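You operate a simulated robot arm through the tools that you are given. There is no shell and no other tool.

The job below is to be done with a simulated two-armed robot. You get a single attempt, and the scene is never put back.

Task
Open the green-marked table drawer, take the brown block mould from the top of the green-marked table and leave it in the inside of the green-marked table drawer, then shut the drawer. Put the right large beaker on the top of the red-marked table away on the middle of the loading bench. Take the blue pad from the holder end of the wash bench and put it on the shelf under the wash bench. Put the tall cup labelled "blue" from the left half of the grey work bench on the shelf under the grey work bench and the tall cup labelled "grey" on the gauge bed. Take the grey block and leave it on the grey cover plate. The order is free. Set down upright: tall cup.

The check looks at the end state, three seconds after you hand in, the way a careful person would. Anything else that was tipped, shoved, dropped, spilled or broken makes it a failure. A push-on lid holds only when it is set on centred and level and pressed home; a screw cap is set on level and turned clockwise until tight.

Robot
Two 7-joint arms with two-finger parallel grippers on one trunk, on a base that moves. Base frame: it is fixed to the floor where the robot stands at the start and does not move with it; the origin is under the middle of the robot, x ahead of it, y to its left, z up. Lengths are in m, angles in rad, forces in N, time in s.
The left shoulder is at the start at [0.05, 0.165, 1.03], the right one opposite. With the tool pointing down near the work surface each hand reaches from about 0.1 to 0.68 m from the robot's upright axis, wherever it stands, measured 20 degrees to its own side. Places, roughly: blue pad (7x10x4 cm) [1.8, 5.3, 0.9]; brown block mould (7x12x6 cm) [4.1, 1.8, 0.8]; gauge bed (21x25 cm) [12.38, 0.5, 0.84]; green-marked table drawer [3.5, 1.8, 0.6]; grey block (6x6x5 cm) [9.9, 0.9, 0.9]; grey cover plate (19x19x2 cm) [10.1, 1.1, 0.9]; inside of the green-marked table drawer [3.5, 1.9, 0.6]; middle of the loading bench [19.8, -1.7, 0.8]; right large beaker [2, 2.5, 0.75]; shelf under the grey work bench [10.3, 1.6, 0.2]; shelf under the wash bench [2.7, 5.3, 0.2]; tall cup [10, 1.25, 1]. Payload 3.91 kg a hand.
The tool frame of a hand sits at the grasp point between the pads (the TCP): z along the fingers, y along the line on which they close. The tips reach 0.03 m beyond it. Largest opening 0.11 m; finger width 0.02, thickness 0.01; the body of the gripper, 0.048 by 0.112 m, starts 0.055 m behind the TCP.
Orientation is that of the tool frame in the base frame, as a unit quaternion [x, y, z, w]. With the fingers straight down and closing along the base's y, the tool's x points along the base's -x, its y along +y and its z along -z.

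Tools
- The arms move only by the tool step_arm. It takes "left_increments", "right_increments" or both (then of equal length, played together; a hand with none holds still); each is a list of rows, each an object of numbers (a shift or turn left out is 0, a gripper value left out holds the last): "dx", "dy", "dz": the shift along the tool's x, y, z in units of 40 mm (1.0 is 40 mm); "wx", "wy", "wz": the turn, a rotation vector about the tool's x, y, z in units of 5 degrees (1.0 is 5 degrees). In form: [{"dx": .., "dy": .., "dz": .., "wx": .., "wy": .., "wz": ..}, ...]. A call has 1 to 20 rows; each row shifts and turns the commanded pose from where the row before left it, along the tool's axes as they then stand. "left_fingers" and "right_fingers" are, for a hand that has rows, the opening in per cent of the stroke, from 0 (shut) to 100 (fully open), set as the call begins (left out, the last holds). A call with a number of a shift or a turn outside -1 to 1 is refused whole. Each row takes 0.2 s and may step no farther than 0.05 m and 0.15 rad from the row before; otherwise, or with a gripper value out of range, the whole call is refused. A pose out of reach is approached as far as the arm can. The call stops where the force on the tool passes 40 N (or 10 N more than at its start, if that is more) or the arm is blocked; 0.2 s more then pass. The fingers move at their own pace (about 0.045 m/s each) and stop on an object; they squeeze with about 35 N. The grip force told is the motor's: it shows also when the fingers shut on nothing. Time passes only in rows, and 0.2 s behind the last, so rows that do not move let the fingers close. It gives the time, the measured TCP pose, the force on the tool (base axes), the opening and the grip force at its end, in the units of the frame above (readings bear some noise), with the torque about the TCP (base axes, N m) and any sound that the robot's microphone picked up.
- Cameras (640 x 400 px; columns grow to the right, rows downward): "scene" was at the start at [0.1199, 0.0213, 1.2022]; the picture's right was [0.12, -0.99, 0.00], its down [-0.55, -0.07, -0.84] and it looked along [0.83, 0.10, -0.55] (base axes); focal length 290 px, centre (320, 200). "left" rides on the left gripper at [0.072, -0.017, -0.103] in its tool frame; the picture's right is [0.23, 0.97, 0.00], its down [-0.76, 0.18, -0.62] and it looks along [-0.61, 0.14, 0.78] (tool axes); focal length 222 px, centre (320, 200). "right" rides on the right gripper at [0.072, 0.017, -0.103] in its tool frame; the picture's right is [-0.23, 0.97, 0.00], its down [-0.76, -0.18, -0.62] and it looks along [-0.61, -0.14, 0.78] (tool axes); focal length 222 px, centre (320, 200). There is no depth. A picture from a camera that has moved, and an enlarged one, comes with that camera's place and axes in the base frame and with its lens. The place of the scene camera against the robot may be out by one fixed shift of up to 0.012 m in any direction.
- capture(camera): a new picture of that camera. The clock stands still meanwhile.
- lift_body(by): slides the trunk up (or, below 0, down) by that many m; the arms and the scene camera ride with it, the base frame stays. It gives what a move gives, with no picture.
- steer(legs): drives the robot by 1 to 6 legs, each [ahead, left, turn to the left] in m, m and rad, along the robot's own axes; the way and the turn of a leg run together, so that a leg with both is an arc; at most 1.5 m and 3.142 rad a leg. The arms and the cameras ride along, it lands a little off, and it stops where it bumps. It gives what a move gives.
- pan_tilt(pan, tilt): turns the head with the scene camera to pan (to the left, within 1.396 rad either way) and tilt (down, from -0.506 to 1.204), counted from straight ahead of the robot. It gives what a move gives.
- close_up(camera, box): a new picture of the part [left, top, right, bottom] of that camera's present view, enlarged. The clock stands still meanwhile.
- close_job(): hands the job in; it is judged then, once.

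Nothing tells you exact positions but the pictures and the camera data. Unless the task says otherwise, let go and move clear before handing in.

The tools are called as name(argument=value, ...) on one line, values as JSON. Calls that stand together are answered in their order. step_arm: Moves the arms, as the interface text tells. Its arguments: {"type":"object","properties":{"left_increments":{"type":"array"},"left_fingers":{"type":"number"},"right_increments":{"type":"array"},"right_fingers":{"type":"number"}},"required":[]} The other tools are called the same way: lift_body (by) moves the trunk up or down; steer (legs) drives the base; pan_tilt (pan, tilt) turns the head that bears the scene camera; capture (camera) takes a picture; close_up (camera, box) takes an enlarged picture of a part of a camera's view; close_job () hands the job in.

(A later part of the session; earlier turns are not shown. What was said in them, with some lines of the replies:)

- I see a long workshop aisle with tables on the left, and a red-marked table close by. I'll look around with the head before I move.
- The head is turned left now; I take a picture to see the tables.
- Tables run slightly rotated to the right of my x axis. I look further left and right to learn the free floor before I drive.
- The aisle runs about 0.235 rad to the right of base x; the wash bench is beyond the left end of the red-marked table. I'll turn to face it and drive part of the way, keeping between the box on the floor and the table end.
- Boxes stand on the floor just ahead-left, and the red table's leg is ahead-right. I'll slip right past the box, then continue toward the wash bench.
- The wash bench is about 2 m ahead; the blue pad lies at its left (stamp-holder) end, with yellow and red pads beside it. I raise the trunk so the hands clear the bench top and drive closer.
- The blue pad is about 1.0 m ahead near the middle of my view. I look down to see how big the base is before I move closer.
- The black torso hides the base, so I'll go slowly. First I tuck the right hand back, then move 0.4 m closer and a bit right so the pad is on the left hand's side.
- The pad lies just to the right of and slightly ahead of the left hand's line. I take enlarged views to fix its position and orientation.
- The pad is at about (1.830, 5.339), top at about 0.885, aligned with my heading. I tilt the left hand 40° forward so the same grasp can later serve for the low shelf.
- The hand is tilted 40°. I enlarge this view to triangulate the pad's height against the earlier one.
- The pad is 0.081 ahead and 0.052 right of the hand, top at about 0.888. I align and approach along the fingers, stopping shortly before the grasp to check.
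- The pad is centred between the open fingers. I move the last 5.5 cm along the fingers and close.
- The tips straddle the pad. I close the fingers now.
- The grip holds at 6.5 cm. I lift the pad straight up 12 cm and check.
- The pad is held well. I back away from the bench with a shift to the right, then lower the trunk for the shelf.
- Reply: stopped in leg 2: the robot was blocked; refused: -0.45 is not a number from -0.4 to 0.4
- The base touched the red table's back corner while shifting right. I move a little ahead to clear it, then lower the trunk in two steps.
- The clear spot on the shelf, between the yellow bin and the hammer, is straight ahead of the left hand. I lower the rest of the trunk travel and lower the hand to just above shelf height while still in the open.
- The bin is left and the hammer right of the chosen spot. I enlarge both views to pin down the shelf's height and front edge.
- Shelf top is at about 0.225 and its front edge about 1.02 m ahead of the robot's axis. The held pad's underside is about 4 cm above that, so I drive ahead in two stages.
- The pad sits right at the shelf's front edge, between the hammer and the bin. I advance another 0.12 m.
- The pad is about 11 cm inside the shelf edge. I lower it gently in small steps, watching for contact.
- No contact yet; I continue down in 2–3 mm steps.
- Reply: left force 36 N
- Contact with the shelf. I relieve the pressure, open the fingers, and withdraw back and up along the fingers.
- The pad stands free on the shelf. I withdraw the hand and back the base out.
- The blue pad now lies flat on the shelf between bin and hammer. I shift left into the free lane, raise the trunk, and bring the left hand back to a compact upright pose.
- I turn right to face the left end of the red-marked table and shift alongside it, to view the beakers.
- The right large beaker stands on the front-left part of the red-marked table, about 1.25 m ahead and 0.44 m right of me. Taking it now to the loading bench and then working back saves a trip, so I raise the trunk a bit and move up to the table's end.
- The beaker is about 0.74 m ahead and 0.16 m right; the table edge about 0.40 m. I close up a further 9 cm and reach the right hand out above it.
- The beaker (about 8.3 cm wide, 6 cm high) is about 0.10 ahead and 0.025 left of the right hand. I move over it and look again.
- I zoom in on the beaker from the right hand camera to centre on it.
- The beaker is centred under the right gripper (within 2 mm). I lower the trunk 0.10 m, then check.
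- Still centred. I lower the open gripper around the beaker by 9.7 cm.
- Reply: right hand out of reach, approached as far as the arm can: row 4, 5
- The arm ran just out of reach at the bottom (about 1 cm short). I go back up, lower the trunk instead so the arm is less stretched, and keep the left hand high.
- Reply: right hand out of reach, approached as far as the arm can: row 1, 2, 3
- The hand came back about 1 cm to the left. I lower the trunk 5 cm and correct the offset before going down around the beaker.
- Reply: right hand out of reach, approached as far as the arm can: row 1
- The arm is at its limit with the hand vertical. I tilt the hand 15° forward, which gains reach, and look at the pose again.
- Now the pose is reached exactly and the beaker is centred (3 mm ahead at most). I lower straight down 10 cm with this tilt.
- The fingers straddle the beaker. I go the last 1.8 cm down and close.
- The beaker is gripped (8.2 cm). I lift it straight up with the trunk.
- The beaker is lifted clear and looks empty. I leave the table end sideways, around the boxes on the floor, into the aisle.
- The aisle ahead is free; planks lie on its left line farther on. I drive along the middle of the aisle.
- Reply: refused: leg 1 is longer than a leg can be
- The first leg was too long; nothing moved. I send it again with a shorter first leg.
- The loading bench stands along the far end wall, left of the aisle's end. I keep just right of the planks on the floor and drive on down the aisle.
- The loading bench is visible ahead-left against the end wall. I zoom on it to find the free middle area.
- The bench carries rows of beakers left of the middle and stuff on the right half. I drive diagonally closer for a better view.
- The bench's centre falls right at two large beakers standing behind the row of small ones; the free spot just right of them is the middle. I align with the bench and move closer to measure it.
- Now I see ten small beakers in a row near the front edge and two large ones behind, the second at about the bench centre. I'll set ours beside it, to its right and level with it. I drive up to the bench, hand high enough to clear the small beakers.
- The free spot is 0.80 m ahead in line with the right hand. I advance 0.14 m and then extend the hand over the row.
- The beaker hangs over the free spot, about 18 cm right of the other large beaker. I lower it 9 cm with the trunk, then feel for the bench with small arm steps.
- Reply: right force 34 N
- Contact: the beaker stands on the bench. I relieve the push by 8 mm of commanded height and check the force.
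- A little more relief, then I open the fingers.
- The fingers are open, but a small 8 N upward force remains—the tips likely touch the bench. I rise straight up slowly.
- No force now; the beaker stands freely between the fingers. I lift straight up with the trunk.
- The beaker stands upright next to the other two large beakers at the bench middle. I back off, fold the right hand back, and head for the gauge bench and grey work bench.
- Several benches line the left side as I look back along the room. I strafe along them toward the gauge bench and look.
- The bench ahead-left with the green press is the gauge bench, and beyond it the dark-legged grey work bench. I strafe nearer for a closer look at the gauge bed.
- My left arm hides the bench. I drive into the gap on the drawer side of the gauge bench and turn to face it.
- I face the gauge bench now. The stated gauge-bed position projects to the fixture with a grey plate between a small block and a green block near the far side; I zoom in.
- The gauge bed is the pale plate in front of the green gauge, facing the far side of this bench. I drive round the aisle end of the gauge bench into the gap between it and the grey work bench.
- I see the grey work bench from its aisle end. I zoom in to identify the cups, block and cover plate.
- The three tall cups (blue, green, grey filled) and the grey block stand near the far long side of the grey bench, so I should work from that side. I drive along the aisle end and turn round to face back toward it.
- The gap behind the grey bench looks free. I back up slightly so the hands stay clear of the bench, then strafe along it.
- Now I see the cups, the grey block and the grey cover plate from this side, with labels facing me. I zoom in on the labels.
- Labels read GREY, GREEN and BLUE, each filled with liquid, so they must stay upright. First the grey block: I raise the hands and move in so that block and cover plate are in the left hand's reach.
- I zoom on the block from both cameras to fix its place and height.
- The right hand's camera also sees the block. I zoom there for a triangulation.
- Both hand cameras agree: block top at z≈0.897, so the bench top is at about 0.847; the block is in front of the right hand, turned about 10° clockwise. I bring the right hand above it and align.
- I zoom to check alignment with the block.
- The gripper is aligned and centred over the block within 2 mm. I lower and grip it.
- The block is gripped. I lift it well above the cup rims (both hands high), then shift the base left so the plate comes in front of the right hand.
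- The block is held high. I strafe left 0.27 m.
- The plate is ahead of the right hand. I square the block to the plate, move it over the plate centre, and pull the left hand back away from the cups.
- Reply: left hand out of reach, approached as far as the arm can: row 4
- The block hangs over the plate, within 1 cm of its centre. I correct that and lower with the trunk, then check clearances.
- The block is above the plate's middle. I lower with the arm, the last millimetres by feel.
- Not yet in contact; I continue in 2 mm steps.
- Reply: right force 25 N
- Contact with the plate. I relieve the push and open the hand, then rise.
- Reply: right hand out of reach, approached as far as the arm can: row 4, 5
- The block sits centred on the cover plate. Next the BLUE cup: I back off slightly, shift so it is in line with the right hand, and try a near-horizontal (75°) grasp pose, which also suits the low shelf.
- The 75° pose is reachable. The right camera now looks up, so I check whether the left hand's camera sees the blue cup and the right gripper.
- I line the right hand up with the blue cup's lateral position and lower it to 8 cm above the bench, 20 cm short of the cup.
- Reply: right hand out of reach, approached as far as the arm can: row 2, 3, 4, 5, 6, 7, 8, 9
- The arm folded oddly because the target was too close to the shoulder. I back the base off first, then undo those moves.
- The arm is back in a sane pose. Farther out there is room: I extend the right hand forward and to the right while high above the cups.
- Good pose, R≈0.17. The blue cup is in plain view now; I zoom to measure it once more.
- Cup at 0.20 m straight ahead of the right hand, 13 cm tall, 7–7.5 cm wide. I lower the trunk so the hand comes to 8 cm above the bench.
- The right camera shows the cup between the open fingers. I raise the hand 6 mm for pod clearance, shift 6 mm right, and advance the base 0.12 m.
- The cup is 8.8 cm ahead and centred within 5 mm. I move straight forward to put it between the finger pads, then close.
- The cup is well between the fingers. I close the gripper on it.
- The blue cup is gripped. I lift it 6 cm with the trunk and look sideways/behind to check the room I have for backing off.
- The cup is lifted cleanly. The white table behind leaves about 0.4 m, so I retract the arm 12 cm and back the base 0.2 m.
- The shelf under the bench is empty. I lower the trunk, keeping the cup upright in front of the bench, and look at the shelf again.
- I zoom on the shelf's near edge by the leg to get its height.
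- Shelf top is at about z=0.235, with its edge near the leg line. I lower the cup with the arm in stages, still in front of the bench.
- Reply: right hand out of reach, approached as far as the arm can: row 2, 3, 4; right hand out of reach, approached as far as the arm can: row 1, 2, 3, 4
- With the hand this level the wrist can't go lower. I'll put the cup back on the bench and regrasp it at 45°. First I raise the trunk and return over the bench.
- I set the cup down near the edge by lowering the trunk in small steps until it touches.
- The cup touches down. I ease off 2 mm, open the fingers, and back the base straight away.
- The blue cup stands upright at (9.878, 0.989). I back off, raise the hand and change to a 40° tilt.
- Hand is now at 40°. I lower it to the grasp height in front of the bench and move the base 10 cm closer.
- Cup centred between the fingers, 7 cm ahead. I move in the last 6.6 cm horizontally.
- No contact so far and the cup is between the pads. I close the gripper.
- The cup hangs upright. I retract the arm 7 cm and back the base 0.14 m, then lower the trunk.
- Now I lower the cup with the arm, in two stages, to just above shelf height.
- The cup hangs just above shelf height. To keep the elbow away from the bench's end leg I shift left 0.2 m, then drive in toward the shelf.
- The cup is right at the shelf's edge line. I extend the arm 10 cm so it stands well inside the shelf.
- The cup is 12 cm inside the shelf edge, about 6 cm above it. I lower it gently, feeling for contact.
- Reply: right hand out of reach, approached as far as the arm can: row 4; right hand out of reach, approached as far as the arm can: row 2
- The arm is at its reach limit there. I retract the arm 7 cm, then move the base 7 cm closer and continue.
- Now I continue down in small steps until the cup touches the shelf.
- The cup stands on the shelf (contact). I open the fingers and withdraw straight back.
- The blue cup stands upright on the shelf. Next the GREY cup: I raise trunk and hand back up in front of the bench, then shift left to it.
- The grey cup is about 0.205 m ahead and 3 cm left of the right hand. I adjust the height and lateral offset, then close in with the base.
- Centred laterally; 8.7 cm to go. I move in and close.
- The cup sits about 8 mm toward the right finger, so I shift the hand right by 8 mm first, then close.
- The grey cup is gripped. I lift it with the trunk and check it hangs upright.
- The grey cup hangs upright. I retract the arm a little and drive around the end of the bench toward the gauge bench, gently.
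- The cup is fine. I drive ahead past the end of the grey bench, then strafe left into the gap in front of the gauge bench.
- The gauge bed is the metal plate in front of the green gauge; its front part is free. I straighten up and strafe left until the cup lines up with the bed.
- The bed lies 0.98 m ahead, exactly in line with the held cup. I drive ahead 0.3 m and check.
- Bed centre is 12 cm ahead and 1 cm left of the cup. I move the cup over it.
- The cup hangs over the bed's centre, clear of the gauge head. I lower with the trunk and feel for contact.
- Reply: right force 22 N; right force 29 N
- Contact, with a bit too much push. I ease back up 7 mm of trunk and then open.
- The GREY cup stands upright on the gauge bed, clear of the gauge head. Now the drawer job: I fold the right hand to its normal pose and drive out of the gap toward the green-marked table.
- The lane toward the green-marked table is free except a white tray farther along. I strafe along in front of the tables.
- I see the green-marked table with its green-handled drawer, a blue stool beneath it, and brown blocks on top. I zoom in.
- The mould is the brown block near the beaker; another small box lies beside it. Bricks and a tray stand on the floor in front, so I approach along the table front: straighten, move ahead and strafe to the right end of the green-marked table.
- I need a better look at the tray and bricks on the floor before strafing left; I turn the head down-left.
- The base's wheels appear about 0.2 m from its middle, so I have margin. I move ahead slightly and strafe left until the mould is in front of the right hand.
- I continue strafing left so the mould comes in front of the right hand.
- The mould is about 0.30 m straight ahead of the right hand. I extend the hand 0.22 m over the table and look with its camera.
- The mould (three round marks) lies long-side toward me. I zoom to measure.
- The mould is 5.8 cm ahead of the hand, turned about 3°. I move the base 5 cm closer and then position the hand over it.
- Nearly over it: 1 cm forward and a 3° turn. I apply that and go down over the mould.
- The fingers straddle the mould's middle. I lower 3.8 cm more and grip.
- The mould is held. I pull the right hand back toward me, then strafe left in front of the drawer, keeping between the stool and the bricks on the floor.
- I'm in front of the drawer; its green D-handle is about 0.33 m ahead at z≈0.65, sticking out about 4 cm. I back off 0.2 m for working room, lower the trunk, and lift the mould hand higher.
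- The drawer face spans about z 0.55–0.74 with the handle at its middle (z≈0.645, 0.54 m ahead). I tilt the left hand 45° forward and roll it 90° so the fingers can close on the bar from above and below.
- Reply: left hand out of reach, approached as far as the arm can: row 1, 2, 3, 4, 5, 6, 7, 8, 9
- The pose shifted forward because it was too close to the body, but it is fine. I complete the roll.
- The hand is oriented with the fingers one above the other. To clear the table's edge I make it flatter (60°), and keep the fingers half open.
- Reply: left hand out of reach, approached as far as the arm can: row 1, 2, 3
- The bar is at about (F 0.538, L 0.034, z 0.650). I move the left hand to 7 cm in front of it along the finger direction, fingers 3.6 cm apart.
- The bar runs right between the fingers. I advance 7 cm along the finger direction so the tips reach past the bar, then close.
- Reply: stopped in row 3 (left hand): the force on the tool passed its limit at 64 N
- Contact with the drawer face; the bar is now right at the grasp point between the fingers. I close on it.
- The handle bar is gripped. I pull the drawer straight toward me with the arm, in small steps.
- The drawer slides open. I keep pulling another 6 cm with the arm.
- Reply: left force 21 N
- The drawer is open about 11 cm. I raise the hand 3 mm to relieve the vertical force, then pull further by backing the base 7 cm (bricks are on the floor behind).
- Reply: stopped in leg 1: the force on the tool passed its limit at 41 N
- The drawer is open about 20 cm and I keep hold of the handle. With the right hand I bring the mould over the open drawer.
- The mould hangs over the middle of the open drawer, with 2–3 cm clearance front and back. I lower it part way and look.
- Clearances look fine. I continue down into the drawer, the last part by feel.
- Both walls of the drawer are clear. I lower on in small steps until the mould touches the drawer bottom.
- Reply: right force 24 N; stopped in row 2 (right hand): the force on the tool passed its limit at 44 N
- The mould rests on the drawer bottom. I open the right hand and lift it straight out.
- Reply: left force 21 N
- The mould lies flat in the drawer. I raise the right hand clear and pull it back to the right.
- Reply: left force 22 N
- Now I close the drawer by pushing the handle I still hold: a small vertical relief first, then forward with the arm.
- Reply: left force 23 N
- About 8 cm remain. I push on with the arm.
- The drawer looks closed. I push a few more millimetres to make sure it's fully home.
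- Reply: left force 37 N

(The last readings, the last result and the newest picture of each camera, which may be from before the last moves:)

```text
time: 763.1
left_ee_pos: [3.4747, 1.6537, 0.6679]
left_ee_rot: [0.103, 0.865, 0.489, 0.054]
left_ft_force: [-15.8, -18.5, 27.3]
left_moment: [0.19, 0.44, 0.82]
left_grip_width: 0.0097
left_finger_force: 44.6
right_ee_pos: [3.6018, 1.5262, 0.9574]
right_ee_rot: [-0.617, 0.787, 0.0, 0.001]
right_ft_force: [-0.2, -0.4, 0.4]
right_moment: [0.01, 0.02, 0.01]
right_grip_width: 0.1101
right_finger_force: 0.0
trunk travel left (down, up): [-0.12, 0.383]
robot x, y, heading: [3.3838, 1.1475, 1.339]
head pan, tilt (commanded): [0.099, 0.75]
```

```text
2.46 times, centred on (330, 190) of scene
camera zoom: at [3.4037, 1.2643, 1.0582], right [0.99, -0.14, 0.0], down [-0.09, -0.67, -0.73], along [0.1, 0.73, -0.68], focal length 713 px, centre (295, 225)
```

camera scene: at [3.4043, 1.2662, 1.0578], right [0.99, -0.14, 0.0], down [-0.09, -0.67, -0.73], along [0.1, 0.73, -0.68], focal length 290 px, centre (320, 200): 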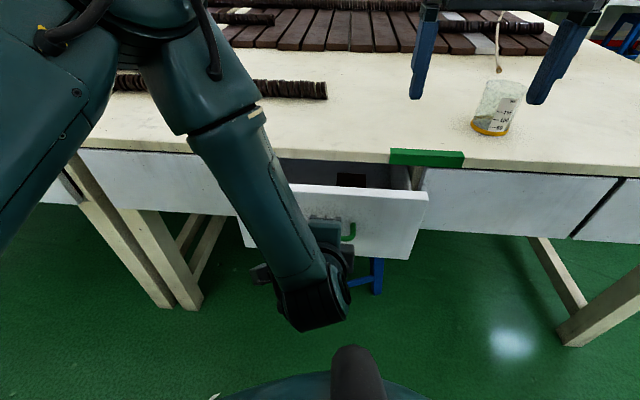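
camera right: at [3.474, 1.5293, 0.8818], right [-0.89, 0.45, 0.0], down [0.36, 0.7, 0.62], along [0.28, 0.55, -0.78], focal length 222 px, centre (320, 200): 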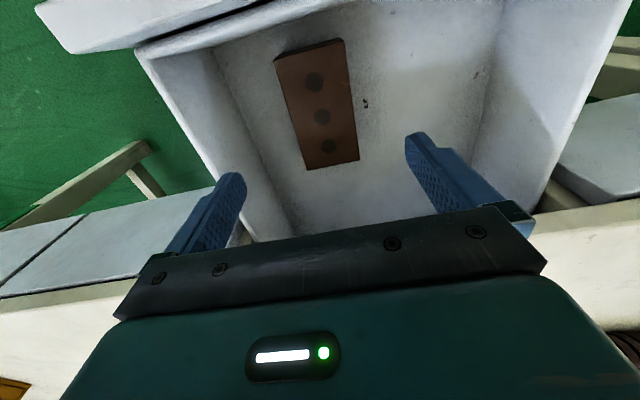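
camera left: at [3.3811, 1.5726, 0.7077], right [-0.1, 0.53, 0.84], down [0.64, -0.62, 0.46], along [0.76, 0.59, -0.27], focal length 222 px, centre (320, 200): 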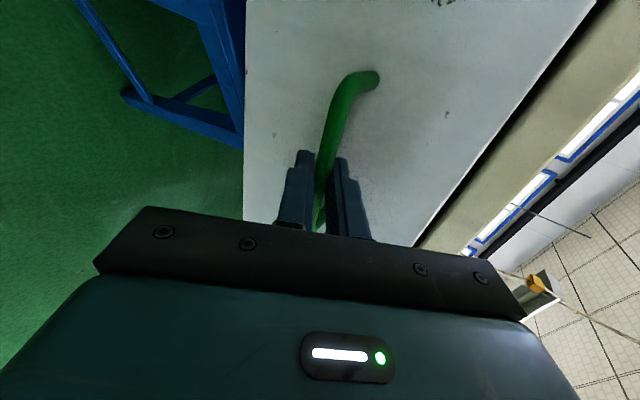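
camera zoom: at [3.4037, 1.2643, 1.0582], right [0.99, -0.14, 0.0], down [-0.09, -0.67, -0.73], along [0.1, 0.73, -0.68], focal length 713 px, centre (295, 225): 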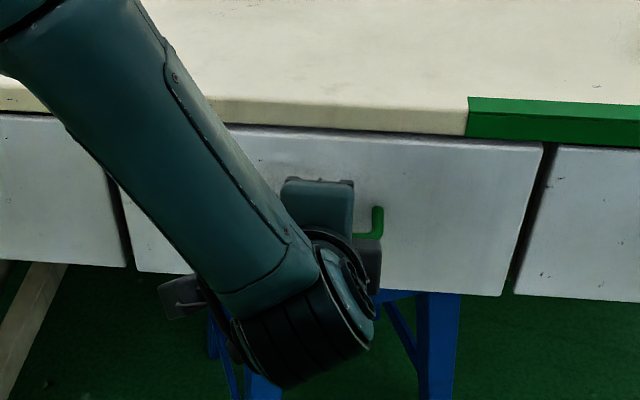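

The drawer is fully shut (it pushes back). I open the left fingers a little and withdraw along the finger direction without dragging the handle.

step_arm(left_increments=[{"dz": -0.04, "dy": -0.02}, {}, {}], left_fingers=28)

capture(camera="left")

```text
time: 763.9
left_ee_pos: [3.476, 1.6519, 0.6671]
left_ee_rot: [0.104, 0.865, 0.487, 0.054]
left_ft_force: [0.0, -0.8, -0.2]
left_moment: [0.0, 0.03, 0.0]
left_grip_width: 0.0309
left_finger_force: 0.1
right_ee_pos: [3.6036, 1.529, 0.9538]
right_ee_rot: [-0.618, 0.786, -0.001, -0.001]
right_ft_force: [0.7, -0.1, -0.2]
right_moment: [0.0, -0.02, -0.05]
right_grip_width: 0.1102
right_finger_force: 0.1
trunk travel left (down, up): [-0.12, 0.383]
robot x, y, heading: [3.3837, 1.1447, 1.333]
head pan, tilt (commanded): [0.099, 0.75]
```

```text
taken
camera left: at [3.3825, 1.5745, 0.7083], right [-0.1, 0.54, 0.83], down [0.64, -0.61, 0.47], along [0.76, 0.58, -0.29], focal length 222 px, centre (320, 200)
```

left: 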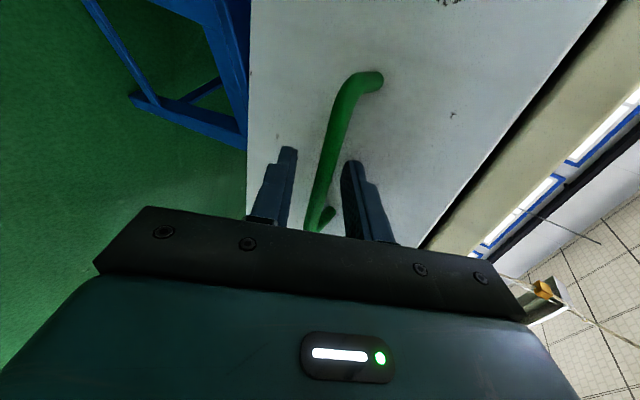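

step_arm(left_increments=[{"dz": -0.4}, {"dz": -0.6}, {"dz": -0.6}, {"dz": -0.6}])

capture(camera="left")

close_up(camera="scene", box=[200, 110, 460, 270])

```text
time: 764.9
left_ee_pos: [3.4571, 1.5784, 0.7133]
left_ee_rot: [0.103, 0.865, 0.487, 0.054]
left_ft_force: [0.2, 0.2, 0.2]
left_moment: [0.04, -0.01, -0.01]
left_grip_width: 0.0311
left_finger_force: 0.0
right_ee_pos: [3.6046, 1.5284, 0.9553]
right_ee_rot: [-0.618, 0.786, -0.001, -0.001]
right_ft_force: [-0.3, 0.3, 0.6]
right_moment: [-0.03, 0.04, 0.0]
right_grip_width: 0.11
right_finger_force: 0.0
trunk travel left (down, up): [-0.12, 0.383]
robot x, y, heading: [3.387, 1.1446, 1.334]
head pan, tilt (commanded): [0.099, 0.75]
```

```text
taken
camera left: at [3.3635, 1.4995, 0.754], right [-0.1, 0.54, 0.83], down [0.64, -0.61, 0.47], along [0.76, 0.58, -0.29], focal length 222 px, centre (320, 200)
```

left: 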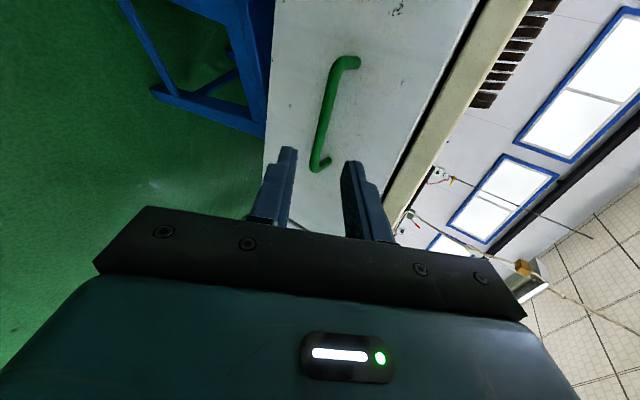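

```text
2.46 times, centred on (330, 190) of scene
camera zoom: at [3.4049, 1.2672, 1.0576], right [0.99, -0.14, 0.0], down [-0.09, -0.68, -0.73], along [0.1, 0.72, -0.68], focal length 713 px, centre (295, 225)
```

zoom: 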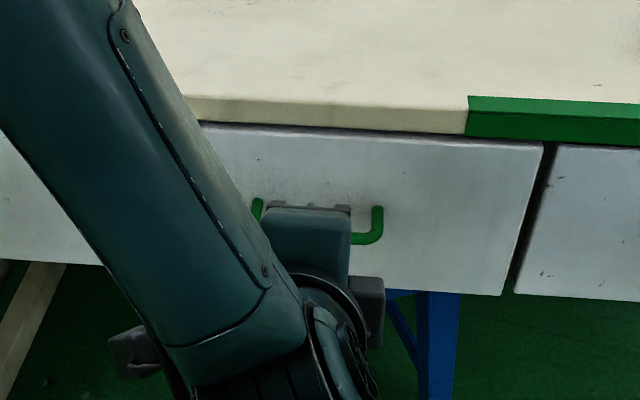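

The drawer is shut and the handle released. I raise the trunk to bring both hands clear and take a last look around.

lift_body(by=0.25)

pan_tilt(pan=0.0, tilt=0.6)

capture(camera="scene")

capture(camera="left")

capture(camera="right")

```text
time: 767.5
left_ee_pos: [3.4574, 1.5785, 0.9631]
left_ee_rot: [0.103, 0.865, 0.488, 0.054]
left_ft_force: [-0.4, 0.2, 0.1]
left_moment: [-0.01, 0.0, 0.01]
left_grip_width: 0.0309
left_finger_force: 0.0
right_ee_pos: [3.6034, 1.5294, 1.2066]
right_ee_rot: [-0.617, 0.787, -0.001, -0.002]
right_ft_force: [0.1, -0.1, -0.7]
right_moment: [0.02, 0.03, -0.03]
right_grip_width: 0.1098
right_finger_force: 0.1
trunk travel left (down, up): [-0.37, 0.133]
robot x, y, heading: [3.3819, 1.1466, 1.333]
head pan, tilt (commanded): [0.099, 0.75]
```

```text
time: 768.1
left_ee_pos: [3.4568, 1.5785, 0.9621]
left_ee_rot: [0.103, 0.865, 0.488, 0.055]
left_ft_force: [0.2, 0.2, -0.4]
left_moment: [0.03, 0.02, -0.01]
left_grip_width: 0.0309
left_finger_force: 0.1
right_ee_pos: [3.6029, 1.5299, 1.2052]
right_ee_rot: [-0.617, 0.787, -0.001, -0.001]
right_ft_force: [-0.2, 0.0, 0.0]
right_moment: [0.04, -0.01, 0.01]
right_grip_width: 0.11
right_finger_force: 0.1
trunk travel left (down, up): [-0.37, 0.133]
robot x, y, heading: [3.3821, 1.1425, 1.335]
head pan, tilt (commanded): [0.0, 0.6]
```

```text
taken
camera scene: at [3.4142, 1.271, 1.3204], right [0.97, -0.23, 0.0], down [-0.13, -0.55, -0.82], along [0.19, 0.8, -0.57], focal length 290 px, centre (320, 200)
```

scene: 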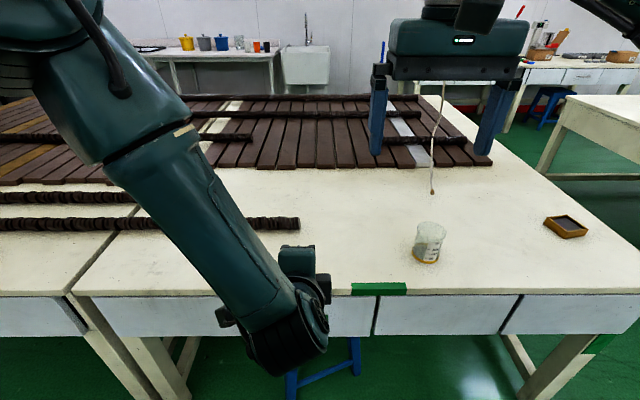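

```text
taken
camera left: at [3.3637, 1.4998, 1.0038], right [-0.1, 0.54, 0.83], down [0.64, -0.61, 0.47], along [0.76, 0.58, -0.29], focal length 222 px, centre (320, 200)
```

left: 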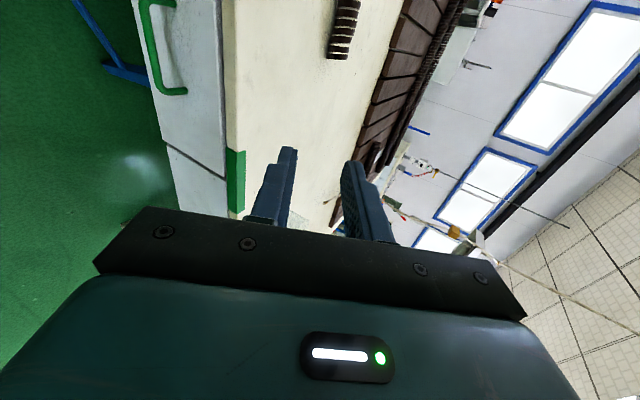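

```text
taken
camera right: at [3.5709, 1.4635, 1.308], right [-0.89, 0.45, 0.0], down [0.35, 0.7, 0.62], along [0.28, 0.55, -0.78], focal length 222 px, centre (320, 200)
```

right: 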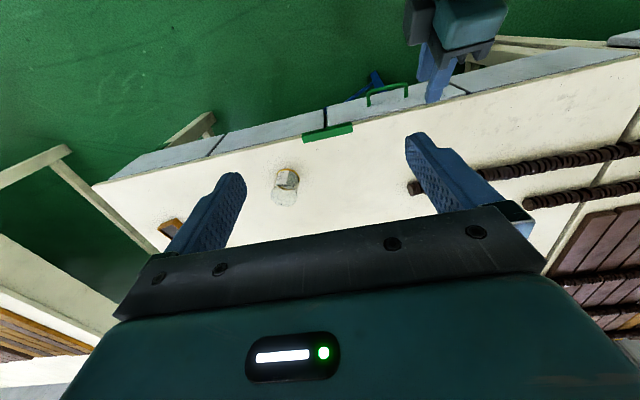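

From above the drawer faces look flush. I zoom once more to confirm the green-handled drawer is fully in.

close_up(camera="right", box=[280, 40, 520, 190])

close_up(camera="left", box=[100, 0, 340, 230])

```text
2.67 times, centred on (400, 115) of right
camera zoom: at [3.5709, 1.4635, 1.308], right [-0.89, 0.45, 0.0], down [0.35, 0.7, 0.62], along [0.28, 0.55, -0.78], focal length 592 px, centre (107, 427)
```

zoom: 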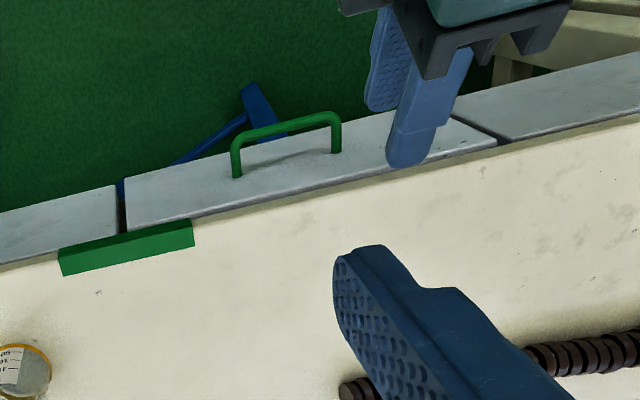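

```text
1.74 times, centred on (220, 115) of left
camera zoom: at [3.3637, 1.4998, 1.0038], right [-0.1, 0.54, 0.83], down [0.64, -0.61, 0.47], along [0.76, 0.58, -0.29], focal length 386 px, centre (494, 348)
```

zoom: 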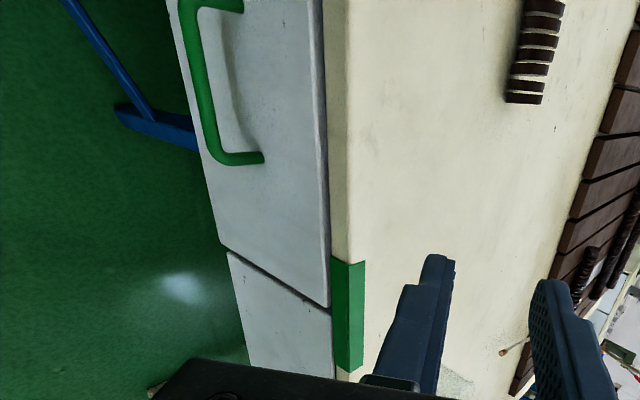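

Everything in the task is done, both hands are empty and clear, and nothing else appears disturbed in the last pictures. I hand the job in.

- **Drawer:** the brown block mould is inside, and the drawer is flush with its neighbours.
- **Beaker:** the right large beaker stands at the middle of the loading bench, beside the two others there.
- **Blue pad:** it lies on the shelf under the wash bench.
- **Tall cups:** BLUE stands upright on the shelf under the grey work bench, and GREY stands upright on the gauge bed.
- **Grey block:** it sits on the grey cover plate.

Early on, the base touched the back corner of the red-marked table and stopped. I saw nothing shifted on the table in later pictures.

close_job()

```text
The job is handed in.
```

I finished every part of the task and handed the job in; the result of the check has not come back.

- **Drawer:** the brown block mould lies on the bottom of the green-marked table drawer. I pushed the drawer shut until it met its stop.
- **Beaker:** the right large beaker stands on the loading bench next to the two large beakers already there. It is about 15 cm from the middle point you gave, because one of those beakers already stood on that spot.
- **Blue pad:** it lies flat on the shelf under the wash bench, between the yellow bin and the hammer.
- **Tall cups:** the cup labelled BLUE stands upright on the shelf under the grey work bench. The cup labelled GREY stands upright on the gauge bed.
- **Grey block:** it sits near the centre of the grey cover plate.

- **Contact with the table:** while I was handling the pad, the base touched the back corner of the red-marked table and stopped there. I saw nothing out of place in later pictures, but I did not go back to inspect that corner.
- **Blue cup:** I had to set it back down on the bench once and regrip it before it would reach the shelf. It stayed upright and I saw no spill.
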